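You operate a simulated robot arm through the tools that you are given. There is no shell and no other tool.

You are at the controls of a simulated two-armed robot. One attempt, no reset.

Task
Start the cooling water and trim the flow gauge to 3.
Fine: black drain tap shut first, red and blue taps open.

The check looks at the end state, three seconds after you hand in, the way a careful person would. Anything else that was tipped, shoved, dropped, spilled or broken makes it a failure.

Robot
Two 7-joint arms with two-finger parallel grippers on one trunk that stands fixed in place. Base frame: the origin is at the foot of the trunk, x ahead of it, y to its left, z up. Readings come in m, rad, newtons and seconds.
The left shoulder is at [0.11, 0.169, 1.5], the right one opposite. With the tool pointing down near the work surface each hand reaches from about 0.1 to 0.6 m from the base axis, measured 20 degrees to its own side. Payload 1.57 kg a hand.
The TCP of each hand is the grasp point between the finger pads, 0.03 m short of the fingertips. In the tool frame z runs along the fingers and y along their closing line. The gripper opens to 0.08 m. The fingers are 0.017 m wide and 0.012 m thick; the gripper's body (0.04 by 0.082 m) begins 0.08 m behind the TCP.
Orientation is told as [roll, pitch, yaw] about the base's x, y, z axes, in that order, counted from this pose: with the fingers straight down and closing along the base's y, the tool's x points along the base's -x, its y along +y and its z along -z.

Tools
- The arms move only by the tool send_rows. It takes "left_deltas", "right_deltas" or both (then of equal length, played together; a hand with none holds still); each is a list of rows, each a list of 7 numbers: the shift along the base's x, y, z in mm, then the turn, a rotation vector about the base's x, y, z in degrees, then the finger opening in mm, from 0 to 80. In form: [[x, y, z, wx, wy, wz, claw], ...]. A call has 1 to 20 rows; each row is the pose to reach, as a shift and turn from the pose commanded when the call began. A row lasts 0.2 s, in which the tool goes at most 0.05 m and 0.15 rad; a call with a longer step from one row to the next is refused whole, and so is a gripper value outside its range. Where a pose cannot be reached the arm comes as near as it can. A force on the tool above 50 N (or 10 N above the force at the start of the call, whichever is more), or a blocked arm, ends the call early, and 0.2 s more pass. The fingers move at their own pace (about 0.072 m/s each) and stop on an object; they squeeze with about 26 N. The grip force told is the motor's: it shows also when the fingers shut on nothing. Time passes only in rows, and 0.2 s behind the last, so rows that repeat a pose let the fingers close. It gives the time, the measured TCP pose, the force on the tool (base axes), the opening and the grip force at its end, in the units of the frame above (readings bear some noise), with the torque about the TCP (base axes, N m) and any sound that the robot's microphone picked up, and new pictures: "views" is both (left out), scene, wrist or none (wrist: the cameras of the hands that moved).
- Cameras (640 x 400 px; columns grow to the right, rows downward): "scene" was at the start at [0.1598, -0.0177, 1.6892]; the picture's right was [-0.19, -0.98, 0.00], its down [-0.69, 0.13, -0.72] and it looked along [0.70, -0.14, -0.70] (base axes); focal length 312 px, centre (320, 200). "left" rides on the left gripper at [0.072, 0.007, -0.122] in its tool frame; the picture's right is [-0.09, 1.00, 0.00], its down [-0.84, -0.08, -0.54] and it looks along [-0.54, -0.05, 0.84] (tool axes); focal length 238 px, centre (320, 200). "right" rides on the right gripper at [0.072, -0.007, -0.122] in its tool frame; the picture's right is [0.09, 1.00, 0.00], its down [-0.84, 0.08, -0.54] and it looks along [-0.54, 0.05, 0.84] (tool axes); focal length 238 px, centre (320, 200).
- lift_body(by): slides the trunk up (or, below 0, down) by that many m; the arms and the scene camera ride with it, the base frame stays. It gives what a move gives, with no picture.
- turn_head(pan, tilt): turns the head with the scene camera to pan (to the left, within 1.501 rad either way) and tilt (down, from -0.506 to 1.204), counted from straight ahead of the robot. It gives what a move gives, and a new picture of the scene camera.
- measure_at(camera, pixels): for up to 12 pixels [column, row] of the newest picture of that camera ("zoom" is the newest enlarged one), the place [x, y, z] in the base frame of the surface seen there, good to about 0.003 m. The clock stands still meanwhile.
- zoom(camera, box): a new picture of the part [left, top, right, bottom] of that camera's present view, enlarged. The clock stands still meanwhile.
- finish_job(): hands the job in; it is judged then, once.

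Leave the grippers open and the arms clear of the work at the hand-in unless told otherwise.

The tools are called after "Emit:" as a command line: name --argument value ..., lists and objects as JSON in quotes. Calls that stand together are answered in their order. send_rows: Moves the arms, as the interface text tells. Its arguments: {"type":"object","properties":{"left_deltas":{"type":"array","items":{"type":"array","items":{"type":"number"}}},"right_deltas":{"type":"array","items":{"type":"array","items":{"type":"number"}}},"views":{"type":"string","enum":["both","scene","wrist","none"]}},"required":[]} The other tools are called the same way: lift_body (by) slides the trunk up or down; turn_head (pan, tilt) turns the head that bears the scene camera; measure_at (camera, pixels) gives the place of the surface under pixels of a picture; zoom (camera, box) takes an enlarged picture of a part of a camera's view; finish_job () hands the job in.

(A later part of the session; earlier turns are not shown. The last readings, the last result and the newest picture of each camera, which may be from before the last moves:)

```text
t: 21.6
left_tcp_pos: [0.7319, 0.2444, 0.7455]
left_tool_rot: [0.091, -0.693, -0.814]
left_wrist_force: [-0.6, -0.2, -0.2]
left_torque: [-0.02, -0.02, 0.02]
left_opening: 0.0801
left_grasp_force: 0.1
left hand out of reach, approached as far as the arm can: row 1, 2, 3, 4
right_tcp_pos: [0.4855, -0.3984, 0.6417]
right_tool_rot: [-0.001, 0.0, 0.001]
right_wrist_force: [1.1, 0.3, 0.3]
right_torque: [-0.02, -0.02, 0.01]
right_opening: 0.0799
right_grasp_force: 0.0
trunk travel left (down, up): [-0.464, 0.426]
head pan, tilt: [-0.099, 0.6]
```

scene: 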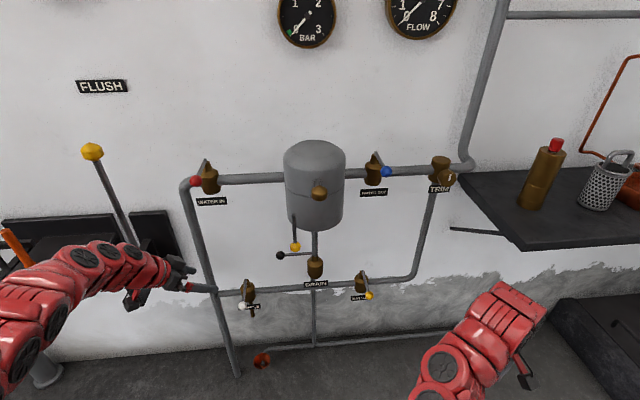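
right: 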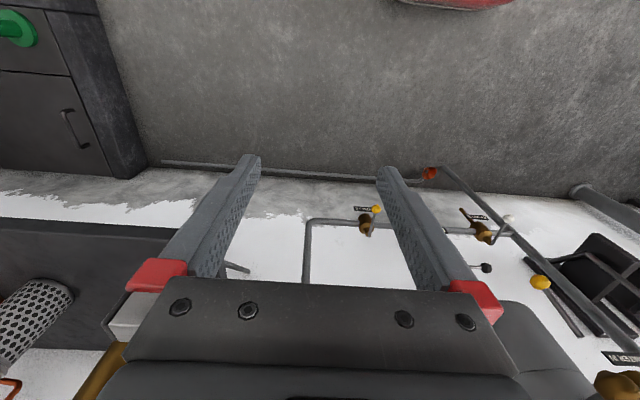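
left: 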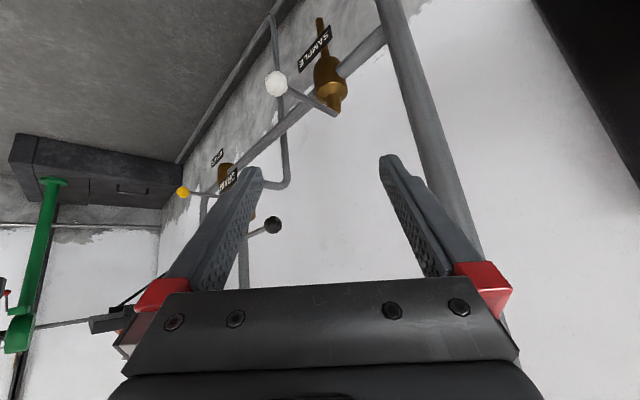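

Free again. The arm has a minimum reach of roughly 0.55 m from shoulder to wrist, so for a level hand at z≈0.72 I want the shoulder higher. I'll raise the trunk by 0.10 m (hands go up with it; nothing above them nearby).

Emit:
lift_body --by 0.1

```text
t: 22.9
left_tcp_pos: [0.7319, 0.2452, 0.8453]
left_tool_rot: [0.089, -0.692, -0.815]
left_wrist_force: [-0.4, -0.9, 0.3]
left_torque: [-0.03, -0.02, 0.0]
left_opening: 0.08
left_grasp_force: 0.1
right_tcp_pos: [0.486, -0.3986, 0.7415]
right_tool_rot: [0.001, 0.001, 0.002]
right_wrist_force: [0.2, -0.5, -0.2]
right_torque: [-0.03, 0.0, 0.01]
right_opening: 0.0797
right_grasp_force: 0.1
trunk travel left (down, up): [-0.564, 0.326]
head pan, tilt: [-0.099, 0.6]
```

Now I bring the left hand, keeping its orientation, to about (0.70, 0.11, 0.70): in front of the rig between SAMPLE lever and drain lever, with no obstacles on the way.

Emit:
send_rows --left_deltas '[[-6, -27, -29, 0, 0, 0, 80], [-12, -54, -58, 0, 0, 0, 80], [-18, -81, -87, 0, 0, 0, 80], [-25, -108, -116, 0, 0, 0, 80], [-32, -135, -145, 0, 0, 0, 80]]' --views "both"

```text
t: 24.1
left_tcp_pos: [0.7005, 0.1096, 0.7009]
left_tool_rot: [0.089, -0.692, -0.817]
left_wrist_force: [0.7, 0.0, -0.6]
left_torque: [0.01, 0.0, 0.01]
left_opening: 0.0799
left_grasp_force: 0.0
left hand out of reach, approached as far as the arm can: row 1, 2
right_tcp_pos: [0.4844, -0.3982, 0.7418]
right_tool_rot: [0.0, 0.001, 0.002]
right_wrist_force: [-0.3, -0.6, -0.3]
right_torque: [0.02, 0.0, -0.04]
right_opening: 0.0799
right_grasp_force: 0.1
trunk travel left (down, up): [-0.564, 0.326]
head pan, tilt: [-0.099, 0.6]
```

scene: 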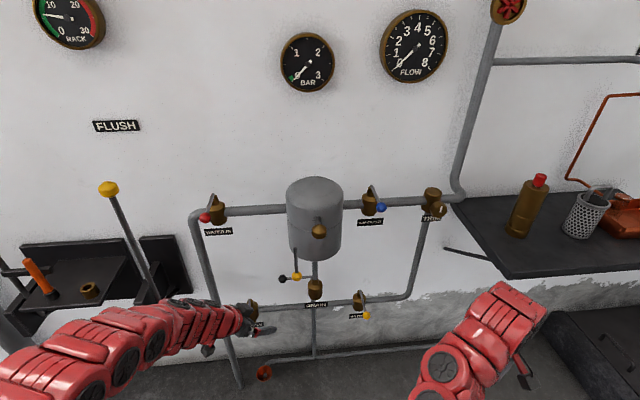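
left: 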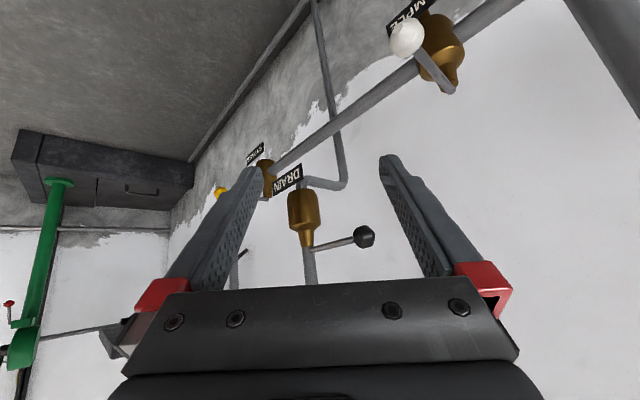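

Reached cleanly. The left camera now sees the drain tap clearly between the fingers at (305,220); I'll zoom in and measure its lever.

Emit:
zoom --camera "left" --box '[260, 160, 400, 290]'

Emit:
measure_at --camera "left" --pixels '[[364, 237], [345, 241], [330, 244], [315, 248], [304, 205], [309, 265], [307, 235], [406, 37], [438, 75]]'

```text
3.08 times, centred on (330, 225) of left
```

zoom: 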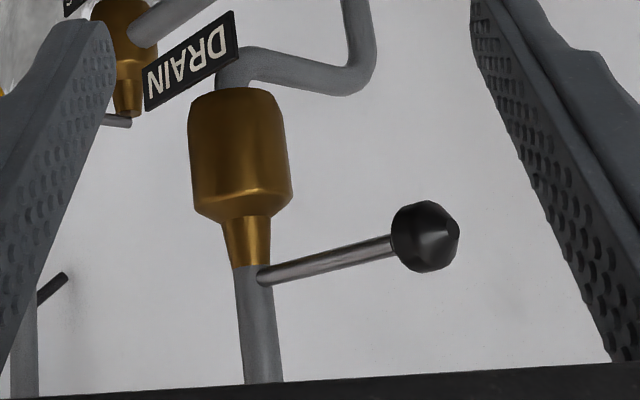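

```text
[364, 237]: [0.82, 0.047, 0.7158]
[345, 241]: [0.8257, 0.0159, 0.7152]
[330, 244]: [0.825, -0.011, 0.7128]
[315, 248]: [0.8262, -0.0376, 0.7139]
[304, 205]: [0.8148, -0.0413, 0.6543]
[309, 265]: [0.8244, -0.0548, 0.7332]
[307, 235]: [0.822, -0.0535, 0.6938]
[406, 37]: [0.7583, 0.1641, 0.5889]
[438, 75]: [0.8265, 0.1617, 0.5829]
```

The black lever swings horizontally about the vertical outlet: pivot ≈(0.833,-0.06,0.714), ball ≈(0.832,0.042,0.714). Now I turn the left hand (first half, 6 rows ≈47°) toward pointing straight forward with vertical finger closing, dipping slightly to stay in reach.

Emit:
send_rows --left_deltas '[[-2, -6, -5, 5.4, -5.7, -0.5, 80], [-4, -12, -10, 10.7, -11.4, -1.0, 80], [-6, -18, -15, 16.1, -17.1, -1.5, 80], [-8, -24, -20, 21.4, -22.8, -2.0, 80], [-10, -30, -25, 26.8, -28.5, -2.5, 80], [-10, -35, -30, 32.1, -34.2, -3.0, 80]]' --views "both"

```text
t: 25.5
left_tcp_pos: [0.7071, 0.0966, 0.6923]
left_tool_rot: [0.366, -0.672, -1.008]
left_wrist_force: [-0.7, 0.0, 0.1]
left_torque: [-0.01, 0.0, 0.0]
left_opening: 0.0802
left_grasp_force: 0.1
left hand out of reach, approached as far as the arm can: row 1, 2, 3, 4, 5, 6
right_tcp_pos: [0.4852, -0.3992, 0.7431]
right_tool_rot: [0.0, 0.0, 0.002]
right_wrist_force: [0.5, 1.0, 0.3]
right_torque: [0.01, 0.03, 0.01]
right_opening: 0.0801
right_grasp_force: 0.1
trunk travel left (down, up): [-0.564, 0.326]
head pan, tilt: [-0.099, 0.6]
```

scene: 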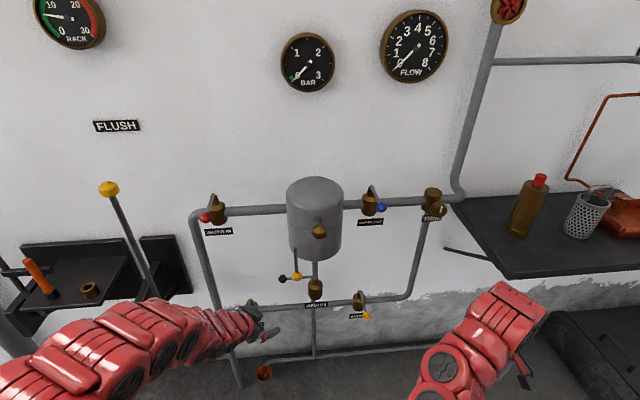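
left: 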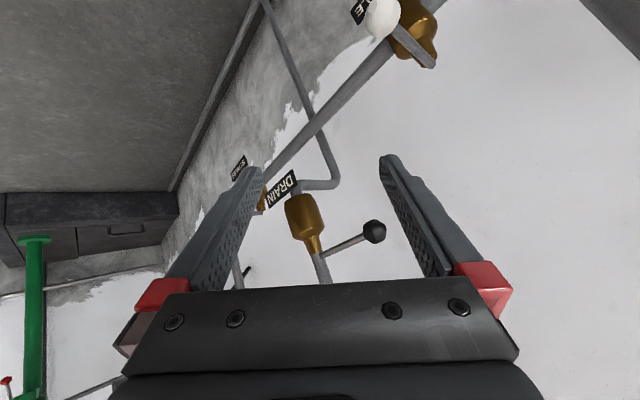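

The turn stalled at the arm's minimum-reach shell (no contact, 0 N). I'll do the turn lower and farther from the shoulder: shift to about (0.70,0.05,0.63), which is free space, and rotate there, rising back to z≈0.70 at the end.

Emit:
send_rows --left_deltas '[[-3, -23, -31, 0, 0, 0, 80], [-7, -47, -62, 0, 0, 0, 80], [-7, -47, -62, 5.0, -5.4, -0.45, 80], [-7, -47, -62, 10.0, -10.8, -0.9, 80], [-7, -47, -62, 15.1, -16.2, -1.35, 80], [-7, -47, -58, 20.1, -21.6, -1.8, 80], [-7, -47, -50, 25.1, -27.0, -2.25, 80]]' --views "both"

```text
t: 27.1
left_tcp_pos: [0.7012, 0.0485, 0.6417]
left_tool_rot: [1.064, -0.416, -1.421]
left_wrist_force: [0.0, -0.5, 0.9]
left_torque: [-0.02, -0.04, 0.01]
left_opening: 0.0801
left_grasp_force: 0.1
left hand out of reach, approached as far as the arm can: row 1
right_tcp_pos: [0.4856, -0.399, 0.7424]
right_tool_rot: [0.0, -0.001, 0.001]
right_wrist_force: [-0.5, 0.7, 0.4]
right_torque: [0.01, 0.01, -0.01]
right_opening: 0.0802
right_grasp_force: 0.1
trunk travel left (down, up): [-0.564, 0.326]
head pan, tilt: [-0.099, 0.6]
```

scene: 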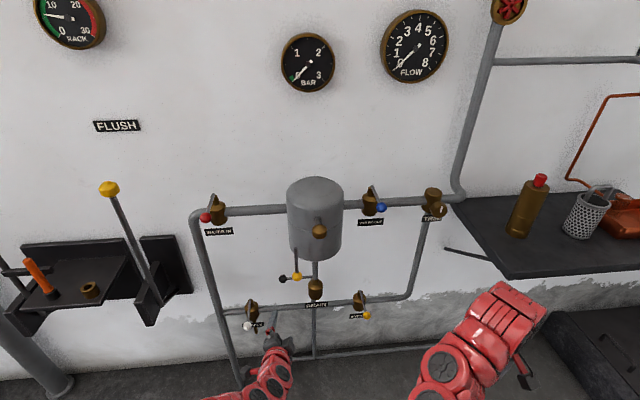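
left: 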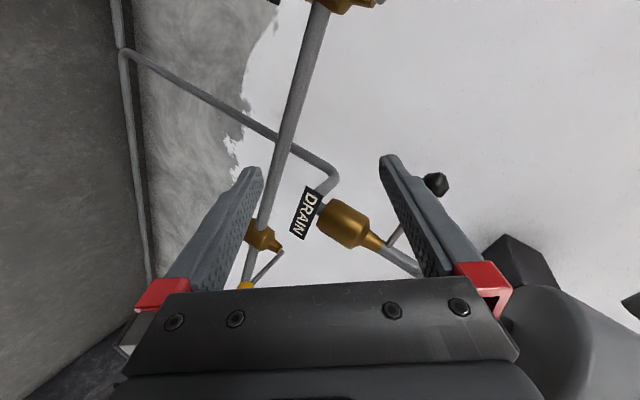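

The turn works here. I finish the remaining ~37° and rise to z≈0.70.

Emit:
send_rows --left_deltas '[[0, 0, 8, 5.0, -5.4, -0.45, 80], [0, 0, 20, 10.0, -10.8, -0.9, 80], [0, 0, 32, 15.1, -16.2, -1.35, 80], [0, 0, 45, 20.1, -21.6, -1.8, 80], [0, 0, 58, 25.1, -27.0, -2.25, 80]]' --views "both"

```text
t: 28.3
left_tcp_pos: [0.6986, 0.047, 0.7011]
left_tool_rot: [1.573, -0.001, -1.574]
left_wrist_force: [-0.6, 0.5, -0.9]
left_torque: [-0.01, -0.02, 0.01]
left_opening: 0.0798
left_grasp_force: 0.1
right_tcp_pos: [0.4861, -0.3987, 0.7429]
right_tool_rot: [0.0, -0.001, 0.002]
right_wrist_force: [-0.2, 0.6, -0.2]
right_torque: [0.01, -0.01, 0.03]
right_opening: 0.08
right_grasp_force: 0.0
trunk travel left (down, up): [-0.564, 0.326]
head pan, tilt: [-0.099, 0.6]
```

scene: 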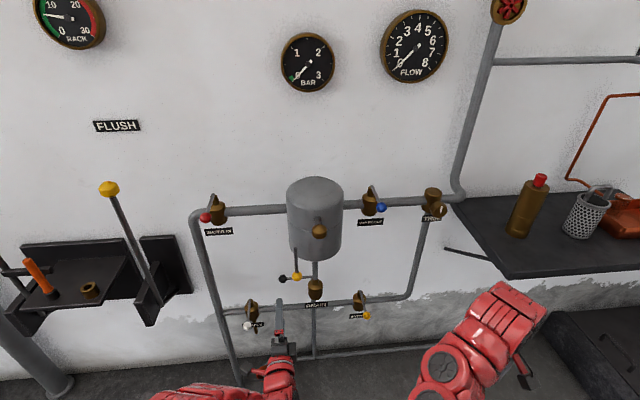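
left: 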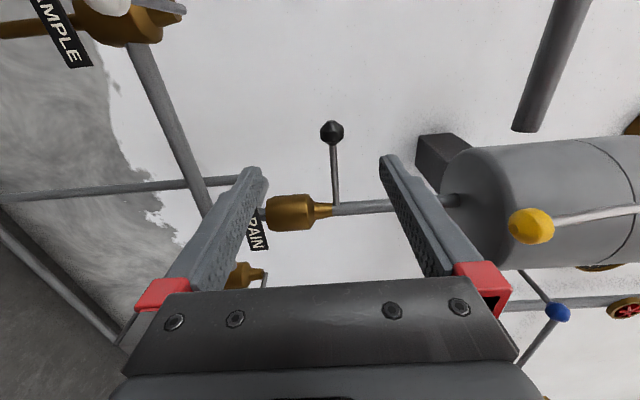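

Hand is now level, pointing forward with fingers opening vertically; the black ball is at (332,132) in its camera. I'll measure the ball and lever from here plus the tank bottom and yellow rod.

Emit:
measure_at --camera "left" --pixels '[[332, 132], [324, 132], [340, 132], [332, 122], [332, 142], [334, 170], [336, 200], [290, 212], [350, 208], [455, 200], [531, 226], [525, 120]]'

Emit:
zoom --camera "left" --box '[280, 110, 400, 240]'

```text
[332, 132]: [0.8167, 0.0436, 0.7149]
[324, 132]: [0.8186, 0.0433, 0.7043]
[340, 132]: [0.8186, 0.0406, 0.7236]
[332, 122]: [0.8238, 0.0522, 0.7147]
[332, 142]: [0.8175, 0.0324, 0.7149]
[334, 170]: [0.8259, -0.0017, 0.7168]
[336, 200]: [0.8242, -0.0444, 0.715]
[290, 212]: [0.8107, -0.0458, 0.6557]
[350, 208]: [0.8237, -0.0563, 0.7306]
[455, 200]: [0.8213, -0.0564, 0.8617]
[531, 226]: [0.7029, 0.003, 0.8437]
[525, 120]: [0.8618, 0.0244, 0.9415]
```

```text
3.08 times, centred on (340, 175) of left
```

zoom: 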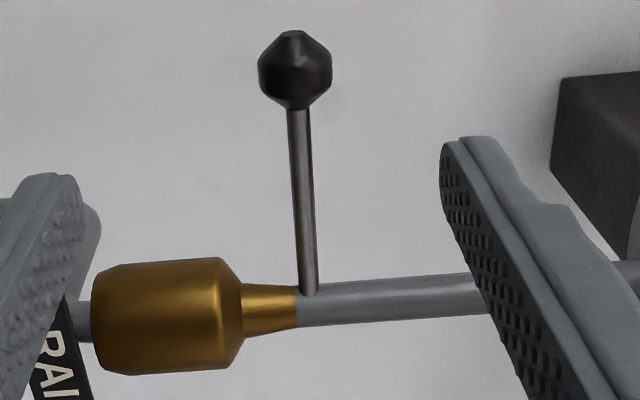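

Ball centre ≈(0.829,0.042,0.7145), ~25 mm across. I move the left hand forward to bracket it (fingers above and below, 60 mm open), in two steps.

Emit:
send_rows --left_deltas '[[20, -3, 8, 0, 0, 0, 80], [50, -5, 13, 0, 0, 0, 70], [80, -5, 13, 0, 0, 0, 60], [105, -5, 13, 0, 0, 0, 60], [130, -5, 13, 0, 0, 0, 60]]' --views "both"

```text
t: 29.5
left_tcp_pos: [0.8024, 0.0422, 0.715]
left_tool_rot: [1.572, -0.002, -1.575]
left_wrist_force: [0.0, -0.5, 0.2]
left_torque: [-0.07, 0.01, 0.0]
left_opening: 0.0602
left_grasp_force: 0.1
left hand out of reach, approached as far as the arm can: row 5
right_tcp_pos: [0.4856, -0.3984, 0.7431]
right_tool_rot: [0.0, 0.0, 0.001]
right_wrist_force: [0.8, -0.1, 0.3]
right_torque: [-0.01, 0.02, 0.03]
right_opening: 0.0797
right_grasp_force: 0.1
trunk travel left (down, up): [-0.564, 0.326]
head pan, tilt: [-0.099, 0.6]
```

scene: 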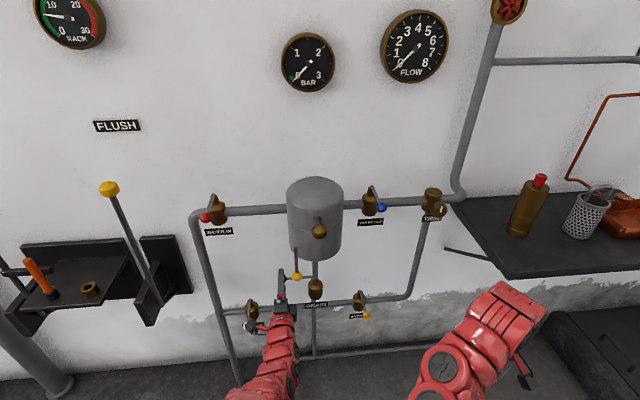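
left: 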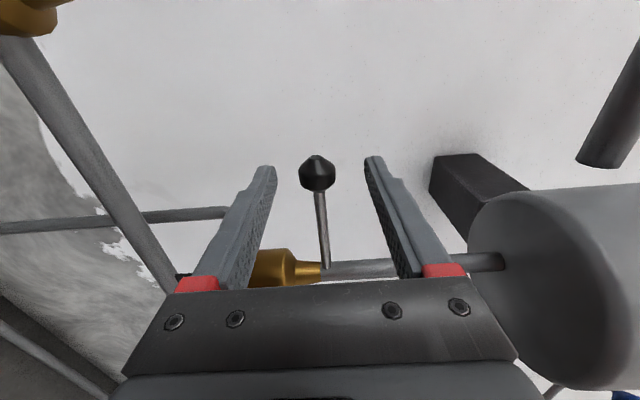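

The arm reaches its far limit at x=0.80 (needs 0.829). I'll back off 45 mm, lower the trunk 0.05 m (hand goes to z≈0.665, free there), then return.

Emit:
send_rows --left_deltas '[[-25, 0, 0, 0, 0, 0, 60], [-50, 0, 0, 0, 0, 0, 60]]' --views "none"

Emit:
lift_body --by -0.05

```text
t: 30.1
left_tcp_pos: [0.7535, 0.0422, 0.7157]
left_tool_rot: [1.572, -0.005, -1.577]
left_wrist_force: [0.2, 0.6, -0.6]
left_torque: [0.0, 0.01, -0.03]
left_opening: 0.0597
left_grasp_force: 0.1
right_tcp_pos: [0.4841, -0.3989, 0.7428]
right_tool_rot: [0.001, -0.001, 0.001]
right_wrist_force: [0.1, -0.2, 0.0]
right_torque: [0.0, -0.01, 0.02]
right_opening: 0.0798
right_grasp_force: 0.1
trunk travel left (down, up): [-0.564, 0.326]
head pan, tilt: [-0.099, 0.6]
```

```text
t: 31.0
left_tcp_pos: [0.7543, 0.0435, 0.6661]
left_tool_rot: [1.569, -0.003, -1.575]
left_wrist_force: [-0.1, 0.2, 0.6]
left_torque: [0.03, 0.01, 0.02]
left_opening: 0.0601
left_grasp_force: 0.0
right_tcp_pos: [0.4844, -0.3988, 0.6933]
right_tool_rot: [0.001, 0.0, 0.002]
right_wrist_force: [-0.6, -0.2, -0.1]
right_torque: [0.01, -0.01, 0.02]
right_opening: 0.0798
right_grasp_force: 0.2
trunk travel left (down, up): [-0.514, 0.376]
head pan, tilt: [-0.099, 0.6]
```

Now up 49 mm at this x, then forward 75 mm to surround the black ball.

Emit:
send_rows --left_deltas '[[0, 0, 25, 0, 0, 0, 60], [0, -1, 49, 0, 0, 0, 60], [25, -1, 49, 0, 0, 0, 60], [50, -1, 49, 0, 0, 0, 60], [75, -1, 49, 0, 0, 0, 60]]' --views "both"

```text
t: 32.2
left_tcp_pos: [0.8315, 0.0414, 0.716]
left_tool_rot: [1.57, -0.003, -1.573]
left_wrist_force: [-0.2, 0.6, 0.8]
left_torque: [-0.02, 0.01, 0.02]
left_opening: 0.0598
left_grasp_force: 0.0
right_tcp_pos: [0.4849, -0.3978, 0.6919]
right_tool_rot: [0.0, 0.001, 0.003]
right_wrist_force: [0.2, -0.2, 0.1]
right_torque: [-0.02, -0.01, 0.02]
right_opening: 0.0803
right_grasp_force: 0.0
trunk travel left (down, up): [-0.514, 0.376]
head pan, tilt: [-0.099, 0.6]
```

scene: 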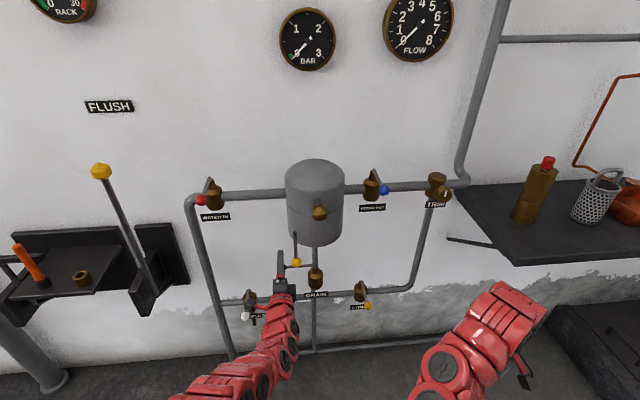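
left: 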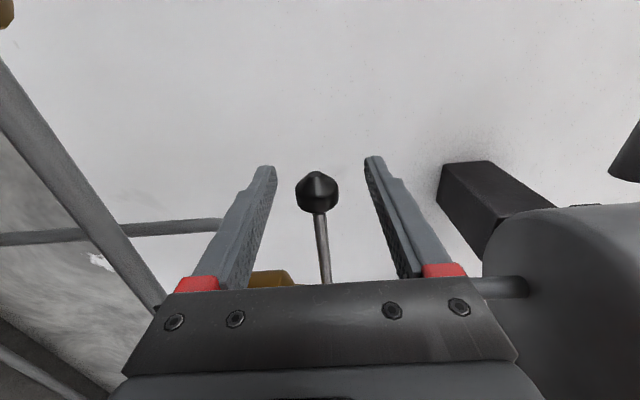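

The black ball is centred between the finger pads at (317,190). I hold position and close the fingers on it.

Emit:
send_rows --left_deltas '[[0, 0, 0, 0, 0, 0, 15], [0, 0, 0, 0, 0, 0, 15], [0, 0, 0, 0, 0, 0, 15]]' --views "wrist"

```text
t: 33.0
left_tcp_pos: [0.8303, 0.0405, 0.713]
left_tool_rot: [1.567, -0.003, -1.573]
left_wrist_force: [-2.0, -1.0, -7.0]
left_torque: [-0.03, 0.04, -0.18]
left_opening: 0.0248
left_grasp_force: 36.7
right_tcp_pos: [0.4864, -0.3987, 0.6922]
right_tool_rot: [0.0, -0.001, 0.002]
right_wrist_force: [0.5, -0.1, 0.2]
right_torque: [0.03, 0.02, 0.01]
right_opening: 0.0799
right_grasp_force: 0.1
trunk travel left (down, up): [-0.514, 0.376]
head pan, tilt: [-0.099, 0.6]
```

left: 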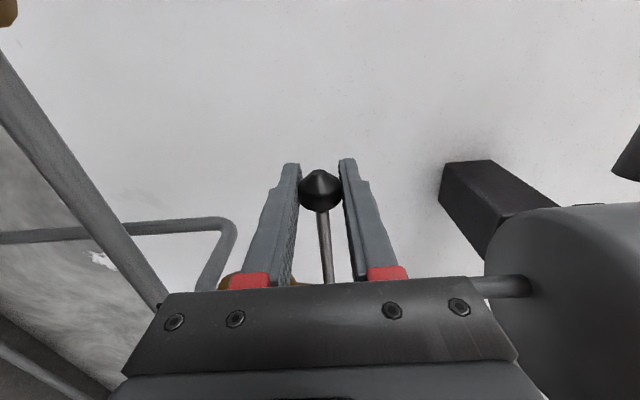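

Grip holds (24.8 mm opening, ~37 N). Now a small test pull of ~10° along the arc toward –x to see whether the lever turns that way.

Emit:
send_rows --left_deltas '[[-4.4, -0.1, -1, 0, 0, 0, 15], [-8.8, -0.4, -1, 0, 0, 0, 15], [-13.1, -0.9, -1, 0, 0, 0, 15], [-17.5, -1.5, -1, 0, 0, 0, 15]]' --views "wrist"

```text
t: 34.0
left_tcp_pos: [0.813, 0.0386, 0.7134]
left_tool_rot: [1.567, -0.003, -1.574]
left_wrist_force: [11.0, 0.9, -5.1]
left_torque: [0.02, 0.01, 1.01]
left_opening: 0.0247
left_grasp_force: 36.4
right_tcp_pos: [0.4852, -0.3982, 0.6912]
right_tool_rot: [0.001, 0.003, 0.002]
right_wrist_force: [-0.1, -0.3, -1.0]
right_torque: [0.01, -0.01, -0.01]
right_opening: 0.08
right_grasp_force: 0.0
trunk travel left (down, up): [-0.514, 0.376]
head pan, tilt: [-0.099, 0.6]
```

left: 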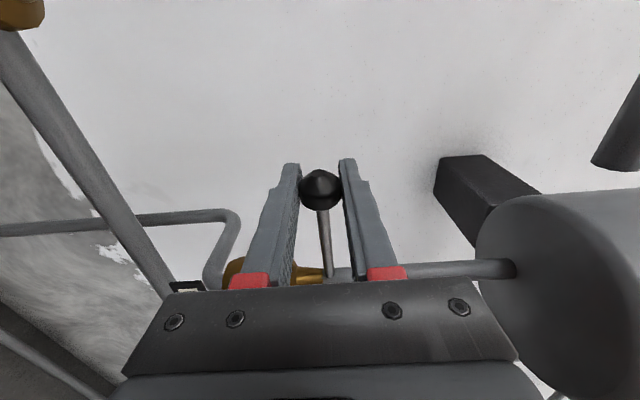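

The lever turns with ~11 N resistance and the ball stays gripped. I continue along the arc to about 50°.

Emit:
send_rows --left_deltas '[[-8.6, -1.9, 0, 0, 0, 0, 15], [-16.9, -4.5, 0, 0, 0, 0, 15], [-25, -7.9, 0, 0, 0, 0, 15], [-32.8, -11.9, 0, 0, 0, 0, 15], [-40.2, -16.7, 0, 0, 0, 0, 15], [-47.2, -22.0, 0, 0, 0, 0, 15], [-53.6, -27.9, 0, 0, 0, 0, 15], [-59.5, -34.4, 0, 0, 0, 0, 15]]' --views "both"

```text
t: 35.8
left_tcp_pos: [0.7505, 0.007, 0.7133]
left_tool_rot: [1.569, -0.003, -1.574]
left_wrist_force: [-1.1, 13.7, -0.5]
left_torque: [-0.04, 0.0, 0.97]
left_opening: 0.0246
left_grasp_force: 36.6
right_tcp_pos: [0.4852, -0.3978, 0.6938]
right_tool_rot: [-0.003, -0.002, 0.001]
right_wrist_force: [-0.7, -0.6, -0.6]
right_torque: [0.02, -0.01, -0.01]
right_opening: 0.08
right_grasp_force: 0.1
trunk travel left (down, up): [-0.514, 0.376]
head pan, tilt: [-0.099, 0.6]
```

scene: 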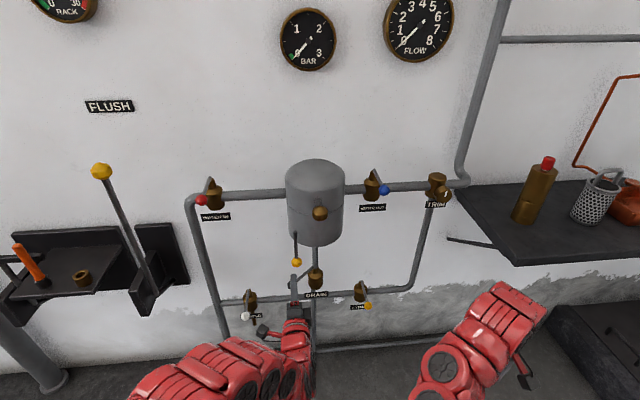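
left: 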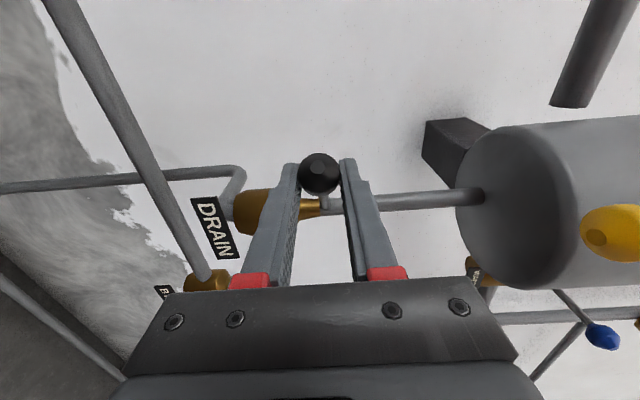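

At 50° now, smooth. I continue the arc to 90° (lever straight out toward the robot), watching the force for the end stop.

Emit:
send_rows --left_deltas '[[-5.3, -7.0, 0, 0, 0, 0, 15], [-10.0, -14.3, 0, 0, 0, 0, 15], [-14.1, -22.1, 0, 0, 0, 0, 15], [-17.5, -30.2, 0, 0, 0, 0, 15], [-20.1, -38.6, 0, 0, 0, 0, 15], [-22.0, -47.2, 0, 0, 0, 0, 15], [-23.1, -55.8, 0, 0, 0, 0, 15], [-23.5, -64.6, 0, 0, 0, 0, 15]]' --views "both"

```text
t: 37.6
left_tcp_pos: [0.7284, -0.0592, 0.7141]
left_tool_rot: [1.569, -0.001, -1.575]
left_wrist_force: [0.3, 0.4, -0.3]
left_torque: [0.0, 0.01, -0.04]
left_opening: 0.015
left_grasp_force: 0.1
right_tcp_pos: [0.4845, -0.3976, 0.6935]
right_tool_rot: [0.0, 0.001, 0.002]
right_wrist_force: [-0.3, 0.1, 1.0]
right_torque: [-0.04, -0.01, -0.02]
right_opening: 0.0802
right_grasp_force: 0.0
trunk travel left (down, up): [-0.514, 0.376]
head pan, tilt: [-0.099, 0.6]
```

scene: 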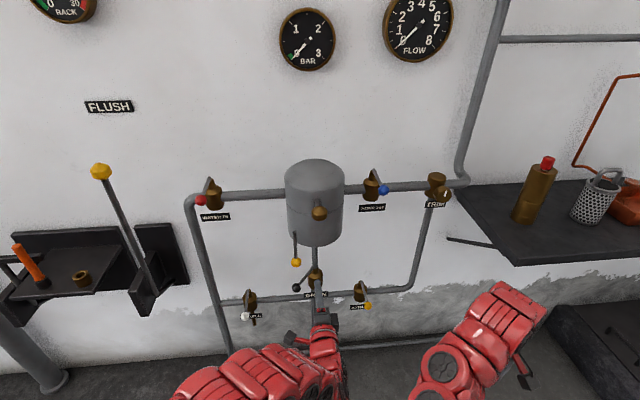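
left: 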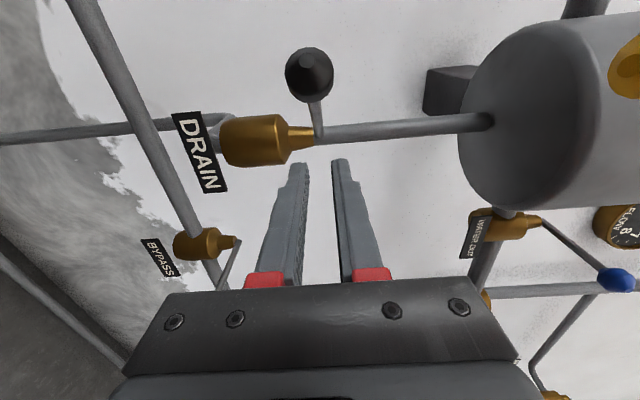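

The ball slipped out of the fingers: it's now at (309,75) in the wrist picture, with fingers closed on nothing. I'll measure the lever's present angle.

Emit:
measure_at --camera "left" --pixels '[[309, 75], [300, 75], [320, 78], [315, 108], [319, 125], [321, 135], [330, 134]]'

Emit:
zoom --camera "left" --box '[200, 30, 440, 180]'

Emit:
zoom --camera "scene" --box '[270, 230, 366, 320]'

```text
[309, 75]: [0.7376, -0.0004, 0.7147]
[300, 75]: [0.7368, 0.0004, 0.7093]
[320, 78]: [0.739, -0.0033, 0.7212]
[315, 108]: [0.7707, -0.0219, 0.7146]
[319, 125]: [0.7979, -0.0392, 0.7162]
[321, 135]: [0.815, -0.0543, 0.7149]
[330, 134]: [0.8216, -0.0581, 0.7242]
```

```text
2.67 times, centred on (320, 105) of left
```

zoom: 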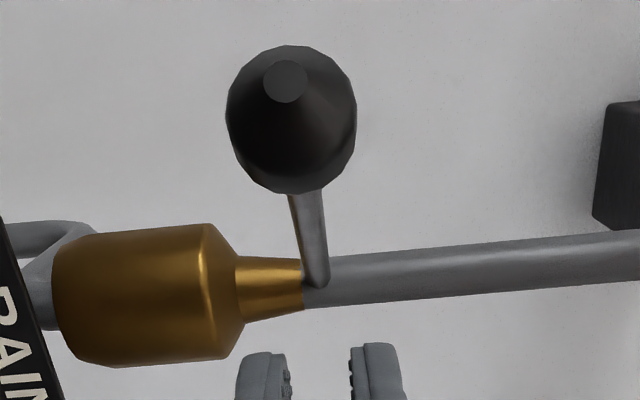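

```text
4.44 times, centred on (318, 275) of scene
```

zoom: 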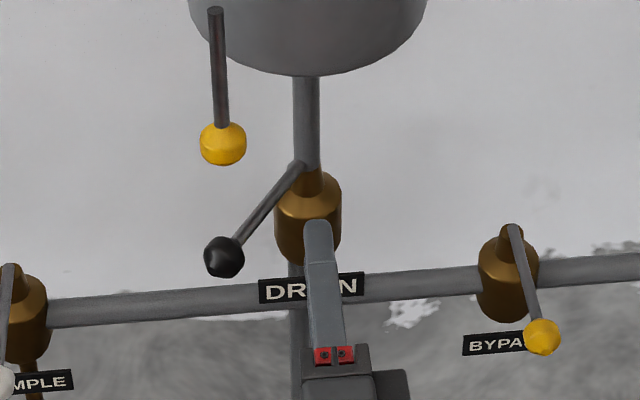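

Lever stands at about 57° (ball ≈(0.748,-0.004)); it simply slid out of the pads sideways. I'll instead push it: back off 50 mm, move to its +y side with fingers closed, and go forward alongside it.

Emit:
send_rows --left_deltas '[[-25, 0, 0, 0, 0, 0, 10], [-50, 0, 0, 0, 0, 0, 5], [-50, 35, 0, 0, 0, 0, 5], [-50, 70, 0, 0, 0, 0, 5], [-50, 98, 0, 0, 0, 0, 5], [-20, 98, 0, 0, 0, 0, 5], [15, 98, 0, 0, 0, 0, 5]]' --views "both"

```text
t: 39.2
left_tcp_pos: [0.7433, 0.0388, 0.7119]
left_tool_rot: [1.568, -0.003, -1.576]
left_wrist_force: [-0.2, -0.6, 0.4]
left_torque: [0.0, -0.05, 0.0]
left_opening: 0.005
left_grasp_force: 0.1
left hand out of reach, approached as far as the arm can: row 4, 5
right_tcp_pos: [0.4856, -0.3963, 0.6927]
right_tool_rot: [0.0, 0.0, 0.002]
right_wrist_force: [0.5, 0.4, 0.7]
right_torque: [0.03, -0.03, -0.01]
right_opening: 0.0802
right_grasp_force: 0.1
trunk travel left (down, up): [-0.514, 0.376]
head pan, tilt: [-0.099, 0.6]
```

scene: 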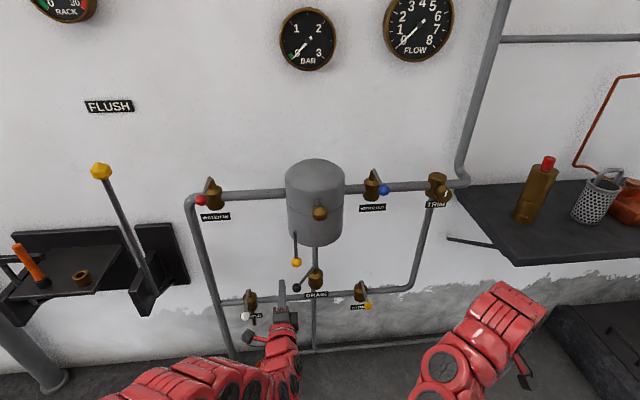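
left: 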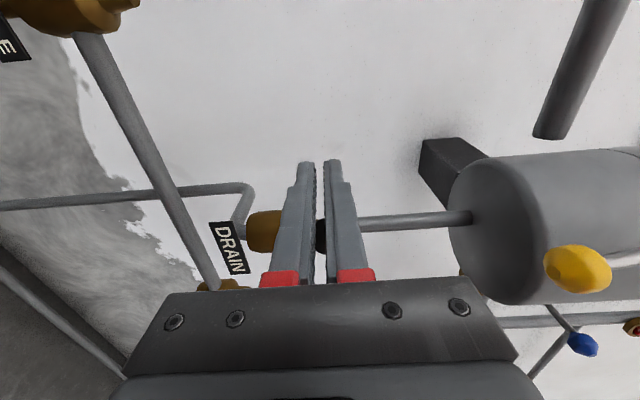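

The fingers now sit on the +y side of the ball, in line with it. I push toward –y in 10 mm steps to bring the lever to straight-out.

Emit:
send_rows --left_deltas '[[0, -12, 2, 0, 0, 0, 5], [0, -24, 2, 0, 0, 0, 5], [0, -34, 2, 0, 0, 0, 5], [0, -43, 2, 0, 0, 0, 5], [0, -52, 2, 0, 0, 0, 5], [0, -60, 2, 0, 0, 0, 5], [0, -67, 2, 0, 0, 0, 5]]' --views "both"

```text
t: 40.8
left_tcp_pos: [0.7429, -0.0279, 0.7161]
left_tool_rot: [1.57, -0.003, -1.574]
left_wrist_force: [0.2, -0.4, -0.1]
left_torque: [0.01, -0.03, 0.0]
left_opening: 0.0052
left_grasp_force: 0.0
right_tcp_pos: [0.4858, -0.3987, 0.6921]
right_tool_rot: [-0.001, -0.001, 0.003]
right_wrist_force: [0.0, -0.2, -0.1]
right_torque: [-0.02, 0.02, 0.03]
right_opening: 0.0799
right_grasp_force: 0.0
trunk travel left (down, up): [-0.514, 0.376]
head pan, tilt: [-0.099, 0.6]
```

scene: 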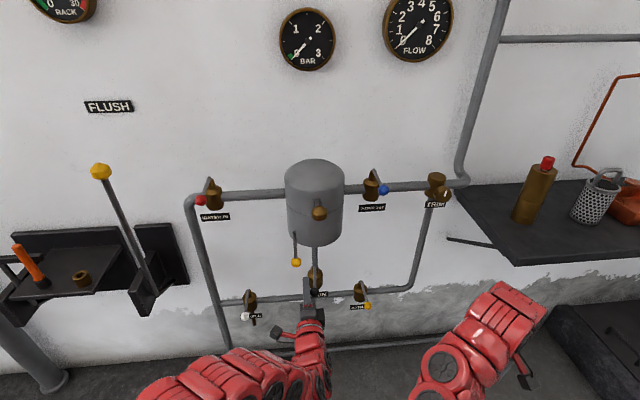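
left: 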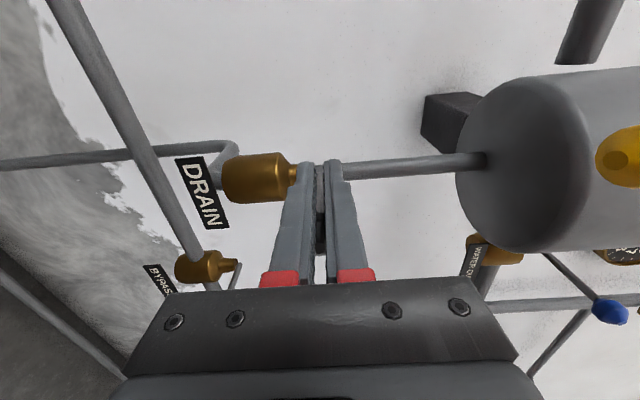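

Moved freely; ball should be at y≈-0.05 now. I push the last ~11 mm in small steps, watching for the end stop.

Emit:
send_rows --left_deltas '[[0, -4, 0, 0, 0, 0, 5], [0, -8, 0, 0, 0, 0, 5], [0, -11, 0, 0, 0, 0, 5]]' --views "both"

Emit:
zoom --camera "scene" --box '[270, 230, 366, 320]'

```text
t: 41.6
left_tcp_pos: [0.7445, -0.0392, 0.7164]
left_tool_rot: [1.57, -0.005, -1.572]
left_wrist_force: [0.0, 1.7, -0.1]
left_torque: [0.02, 0.01, -0.02]
left_opening: 0.0054
left_grasp_force: 0.0
right_tcp_pos: [0.4852, -0.3983, 0.6919]
right_tool_rot: [0.0, -0.001, 0.001]
right_wrist_force: [-0.6, -0.4, 0.9]
right_torque: [-0.03, -0.01, 0.02]
right_opening: 0.08
right_grasp_force: 0.0
trunk travel left (down, up): [-0.514, 0.376]
head pan, tilt: [-0.099, 0.6]
```

scene: 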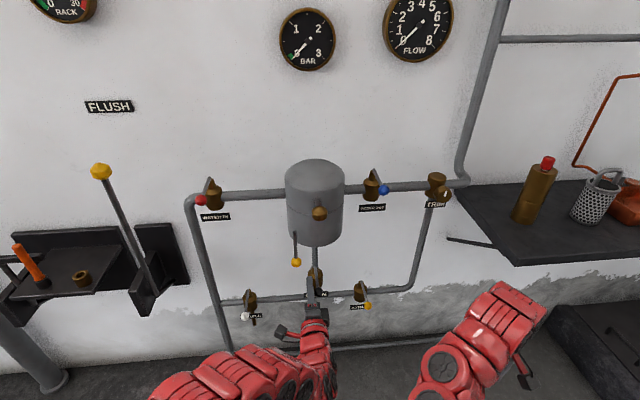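
left: 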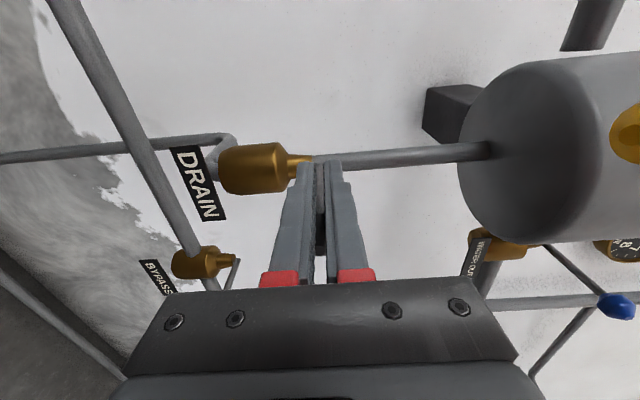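

```text
4.44 times, centred on (318, 275) of scene
```

zoom: 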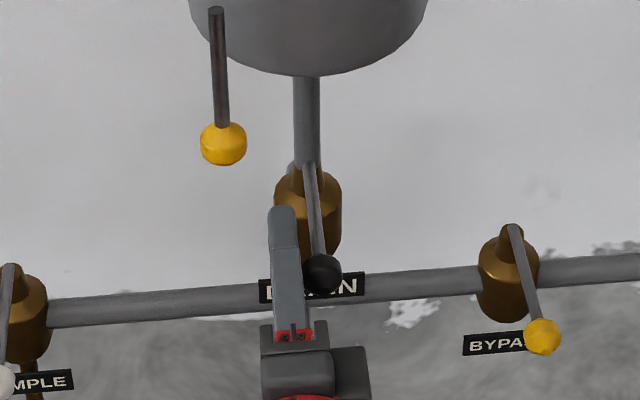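

The black lever now points straight out, much like BYPASS's. I'll measure its ball and root to check the angle.

Emit:
measure_at --camera "zoom" --pixels '[[322, 273], [318, 240], [313, 205], [310, 170], [541, 335], [528, 285], [516, 230]]'

```text
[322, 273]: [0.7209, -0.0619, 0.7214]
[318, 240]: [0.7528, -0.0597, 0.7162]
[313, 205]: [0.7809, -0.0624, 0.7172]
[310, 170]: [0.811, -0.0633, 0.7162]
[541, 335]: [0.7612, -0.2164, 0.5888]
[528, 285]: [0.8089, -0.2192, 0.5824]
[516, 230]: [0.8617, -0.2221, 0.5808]
```

The lever is within ~2° of straight out. I nudge 4 mm further to feel whether it sits on its stop.

Emit:
send_rows --left_deltas '[[0, -2, 0, 0, 0, 0, 5], [0, -4, 0, 0, 0, 0, 5]]' --views "scene"

Emit:
zoom --camera "scene" --box '[270, 230, 366, 320]'

Emit:
measure_at --camera "zoom" --pixels '[[322, 273], [318, 240], [313, 205], [310, 170]]'

```text
t: 42.2
left_tcp_pos: [0.745, -0.0403, 0.7155]
left_tool_rot: [1.57, -0.004, -1.569]
left_wrist_force: [-3.7, 14.5, 0.4]
left_torque: [0.04, 0.01, -0.24]
left_opening: 0.0042
left_grasp_force: 0.0
right_tcp_pos: [0.4852, -0.3977, 0.6931]
right_tool_rot: [-0.002, -0.001, 0.002]
right_wrist_force: [-0.6, 0.7, 0.4]
right_torque: [-0.02, -0.01, 0.01]
right_opening: 0.08
right_grasp_force: 0.0
trunk travel left (down, up): [-0.514, 0.376]
head pan, tilt: [-0.099, 0.6]
```

scene: 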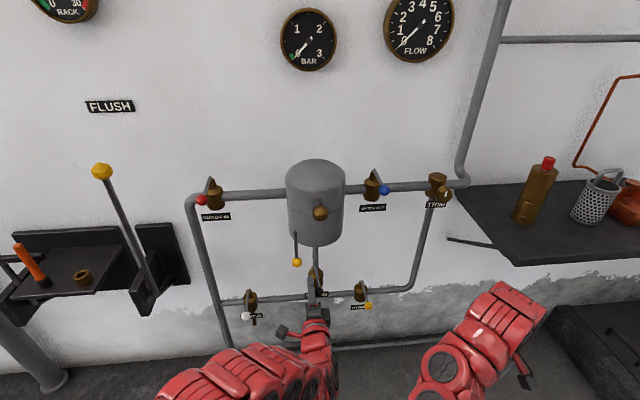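

```text
4.44 times, centred on (318, 275) of scene
```

zoom: 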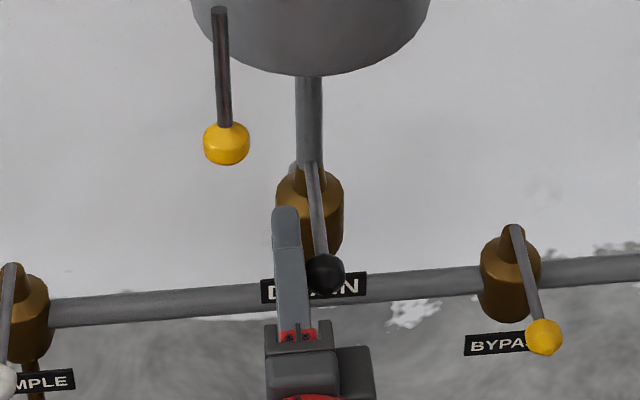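

```text
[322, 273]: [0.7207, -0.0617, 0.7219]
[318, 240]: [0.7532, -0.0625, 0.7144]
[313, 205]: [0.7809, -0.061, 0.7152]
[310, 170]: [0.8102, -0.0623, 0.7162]
```

Force rose to 14.5 N with no further motion: the black lever rests on its stop, straight out (shut). Now I free the left hand: 12 mm to +y, back to x≈0.68, then across to y≈0.14.

Emit:
send_rows --left_deltas '[[0, 8, 0, 0, 0, 0, 5], [-5, 14, 0, 0, 0, 0, 5], [-35, 20, 0, 0, 0, 0, 5], [-65, 30, 0, 0, 0, 0, 5], [-68, 70, 0, 0, 0, 0, 5], [-68, 110, 0, 0, 0, 0, 5], [-68, 150, 0, 0, 0, 0, 5], [-68, 185, 0, 0, 0, 0, 5]]' --views "both"

```text
t: 44.0
left_tcp_pos: [0.689, 0.1373, 0.7084]
left_tool_rot: [1.573, -0.002, -1.578]
left_wrist_force: [-0.2, -1.1, 0.7]
left_torque: [0.01, 0.06, 0.06]
left_opening: 0.005
left_grasp_force: 0.1
left hand out of reach, approached as far as the arm can: row 4, 5, 6, 7, 8
right_tcp_pos: [0.4853, -0.3986, 0.6922]
right_tool_rot: [-0.001, -0.003, -0.001]
right_wrist_force: [0.3, -0.7, 0.0]
right_torque: [0.0, 0.0, 0.02]
right_opening: 0.0801
right_grasp_force: 0.1
trunk travel left (down, up): [-0.514, 0.376]
head pan, tilt: [-0.099, 0.6]
```

scene: 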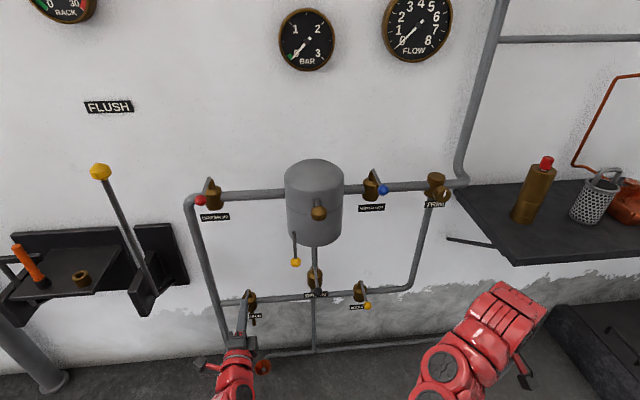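
left: 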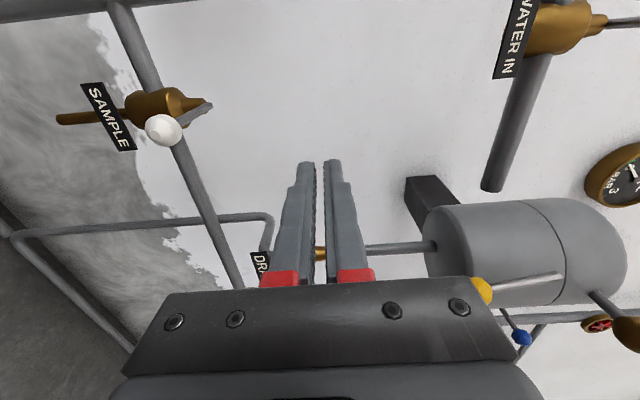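

The black lever stays straight out. The left hand is free at (0.689,0.137,0.708). Next I raise the trunk 0.30 m so the hand comes to the red tap's height; it rises at x≤0.72 (fingertips), 30 mm in front of the red ball (0.749) and to its right.

Emit:
send_rows --left_deltas '[[-10, 0, -10, 0, 0, 0, 5], [-20, 0, -20, 0, 0, 0, 5]]' --views "none"

Emit:
lift_body --by 0.3

Emit:
turn_head --pan -0.1 --tilt 0.65

```text
t: 44.6
left_tcp_pos: [0.6836, 0.1389, 0.697]
left_tool_rot: [1.57, -0.001, -1.572]
left_wrist_force: [-0.4, 0.2, 0.3]
left_torque: [-0.04, 0.02, 0.0]
left_opening: 0.005
left_grasp_force: 0.0
left hand out of reach, approached as far as the arm can: row 1, 2
right_tcp_pos: [0.4842, -0.3981, 0.6919]
right_tool_rot: [0.0, 0.0, 0.001]
right_wrist_force: [0.7, -0.1, 0.6]
right_torque: [-0.01, 0.0, 0.06]
right_opening: 0.0799
right_grasp_force: 0.1
trunk travel left (down, up): [-0.514, 0.376]
head pan, tilt: [-0.099, 0.6]
```

```text
t: 47.6
left_tcp_pos: [0.6843, 0.1391, 0.9971]
left_tool_rot: [1.57, -0.004, -1.574]
left_wrist_force: [0.0, -0.5, 0.3]
left_torque: [0.0, -0.01, 0.03]
left_opening: 0.0048
left_grasp_force: 0.0
right_tcp_pos: [0.4848, -0.3981, 0.992]
right_tool_rot: [-0.001, 0.0, 0.002]
right_wrist_force: [-0.4, 0.1, 0.0]
right_torque: [0.02, 0.03, -0.04]
right_opening: 0.08
right_grasp_force: 0.0
trunk travel left (down, up): [-0.814, 0.076]
head pan, tilt: [-0.099, 0.6]
```

```text
t: 48.2
left_tcp_pos: [0.6832, 0.1398, 0.9973]
left_tool_rot: [1.569, -0.002, -1.573]
left_wrist_force: [0.0, 0.3, 0.1]
left_torque: [0.02, -0.01, 0.03]
left_opening: 0.0049
left_grasp_force: 0.0
right_tcp_pos: [0.4852, -0.3989, 0.9924]
right_tool_rot: [0.0, -0.001, 0.002]
right_wrist_force: [0.5, 1.0, -0.1]
right_torque: [0.03, -0.01, 0.0]
right_opening: 0.0802
right_grasp_force: 0.0
trunk travel left (down, up): [-0.814, 0.076]
head pan, tilt: [-0.099, 0.649]
```

scene: 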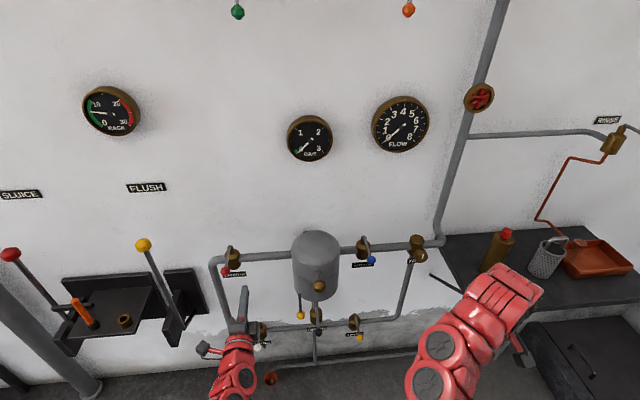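

Left hand is parked near the red tap, clear of it. I'd open the outlet (blue) first so no pressure dead-ends; that's the right hand's side. I bring the right hand forward/down to about (0.66,-0.29,0.88) while tilting it 45° forward and yawing 40° left (mirror of what worked for the left arm).

Emit:
send_rows --right_deltas '[[22, 14, -14, 2.0, -5.4, 4.7, 80], [44, 27, -28, 3.9, -10.8, 9.5, 80], [66, 41, -42, 5.9, -16.2, 14.2, 80], [88, 55, -56, 7.9, -21.6, 19.0, 80], [110, 68, -70, 9.8, -26.9, 23.7, 80], [132, 82, -84, 11.8, -32.3, 28.4, 80], [154, 95, -98, 13.7, -37.7, 33.2, 80], [175, 109, -112, 15.7, -43.1, 37.9, 80]]' --views "both"

```text
t: 50.0
left_tcp_pos: [0.6845, 0.1399, 0.9967]
left_tool_rot: [1.571, -0.002, -1.574]
left_wrist_force: [0.1, -0.2, 0.1]
left_torque: [-0.03, -0.03, 0.0]
left_opening: 0.0051
left_grasp_force: 0.0
right_tcp_pos: [0.66, -0.2892, 0.8795]
right_tool_rot: [-0.001, -0.787, 0.7]
right_wrist_force: [-0.3, 0.3, 0.2]
right_torque: [-0.01, 0.03, 0.01]
right_opening: 0.0798
right_grasp_force: 0.0
trunk travel left (down, up): [-0.814, 0.076]
head pan, tilt: [-0.099, 0.649]
```

scene: 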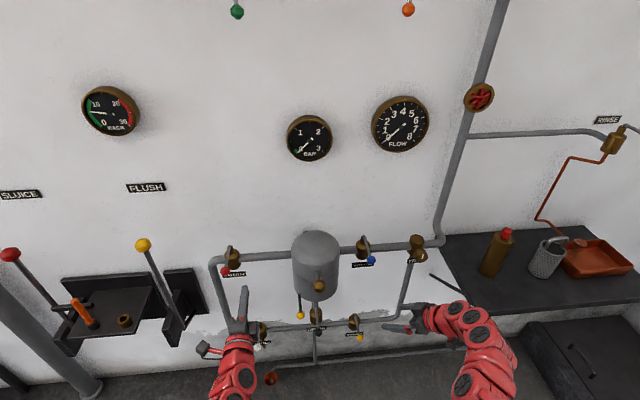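
right: 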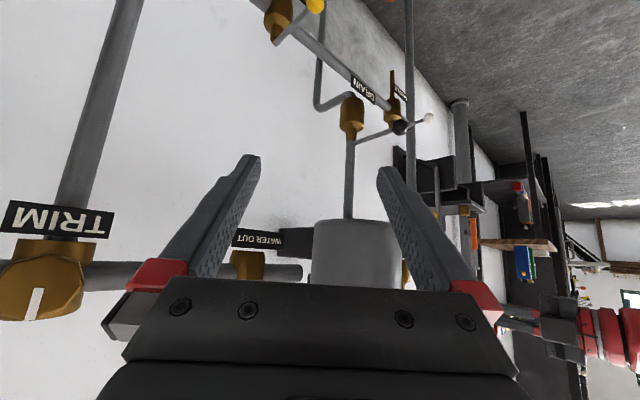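

Exact. I finish turning the right hand to point straight forward with vertical finger closing (90° in 11 rows), position held at about (0.66,-0.29,0.89).

Emit:
send_rows --right_deltas '[[0, 0, 0, -6.04, -5.53, 0.35, 80], [0, 0, 0, -12.1, -11.1, 0.71, 80], [0, 0, 0, -18.1, -16.6, 1.06, 80], [0, 0, 0, -24.1, -22.1, 1.42, 80], [0, 0, 0, -30.2, -27.6, 1.77, 80], [0, 0, 0, -36.2, -33.2, 2.13, 80], [0, 0, 0, -42.3, -38.7, 2.48, 80], [0, 0, 3, -48.3, -44.2, 2.84, 80], [0, 0, 6, -54.3, -49.7, 3.19, 80], [0, 0, 9, -60.4, -55.3, 3.55, 80], [0, 0, 12, -66.4, -60.8, 3.9, 80]]' --views "both"

```text
t: 52.4
left_tcp_pos: [0.6838, 0.1392, 0.9971]
left_tool_rot: [1.572, -0.001, -1.574]
left_wrist_force: [-0.9, 0.2, 0.4]
left_torque: [0.0, 0.0, 0.0]
left_opening: 0.0052
left_grasp_force: 0.1
right_tcp_pos: [0.6843, -0.2771, 0.9895]
right_tool_rot: [-1.5, -0.076, 1.562]
right_wrist_force: [0.6, 0.5, -0.2]
right_torque: [0.0, 0.02, 0.0]
right_opening: 0.08
right_grasp_force: 0.0
right hand out of reach, approached as far as the arm can: row 9, 10, 11
trunk travel left (down, up): [-0.814, 0.076]
head pan, tilt: [-0.099, 0.649]
```

scene: 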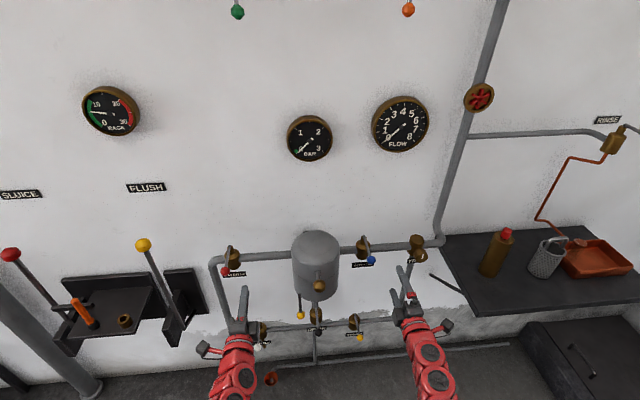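
right: 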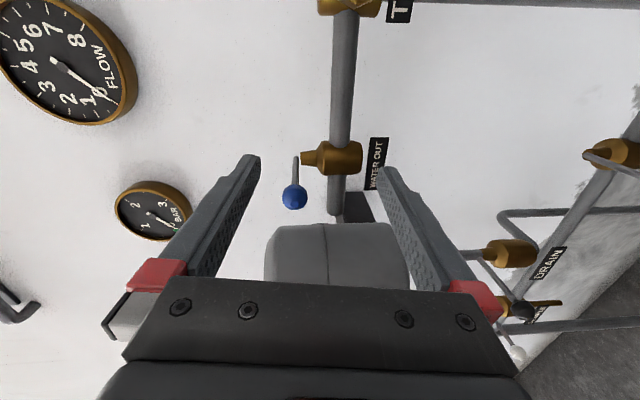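

The right hand ended at (0.684,-0.277,0.99), nearly level. The blue ball is at (294,197) in its camera. I'll measure ball, rod, hub and the tank edge.

Emit:
measure_at --camera "right" --pixels '[[294, 197], [284, 197], [304, 197], [294, 187], [294, 207], [296, 175], [295, 160], [308, 158], [340, 158], [300, 245], [345, 120], [330, 235]]'

Emit:
zoom --camera "right" --box '[240, 120, 400, 250]'

```text
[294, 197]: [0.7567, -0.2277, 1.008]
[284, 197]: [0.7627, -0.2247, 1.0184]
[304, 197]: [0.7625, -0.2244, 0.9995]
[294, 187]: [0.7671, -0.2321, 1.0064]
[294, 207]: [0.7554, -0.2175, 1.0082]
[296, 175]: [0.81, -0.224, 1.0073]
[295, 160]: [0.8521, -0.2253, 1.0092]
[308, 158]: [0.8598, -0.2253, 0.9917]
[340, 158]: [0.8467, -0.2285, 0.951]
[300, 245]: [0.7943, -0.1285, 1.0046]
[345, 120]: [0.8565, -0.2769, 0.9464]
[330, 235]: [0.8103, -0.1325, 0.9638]
```

```text
3.08 times, centred on (320, 185) of right
```

zoom: 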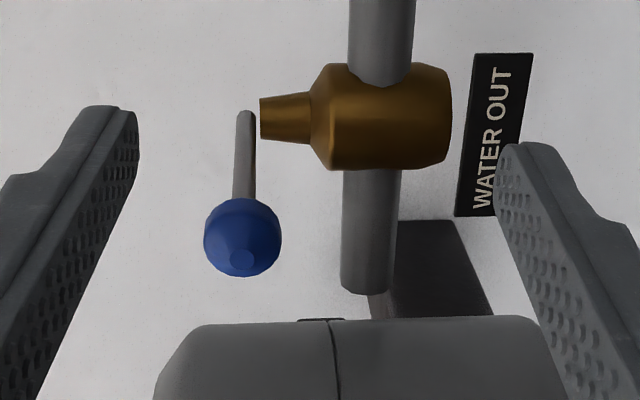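

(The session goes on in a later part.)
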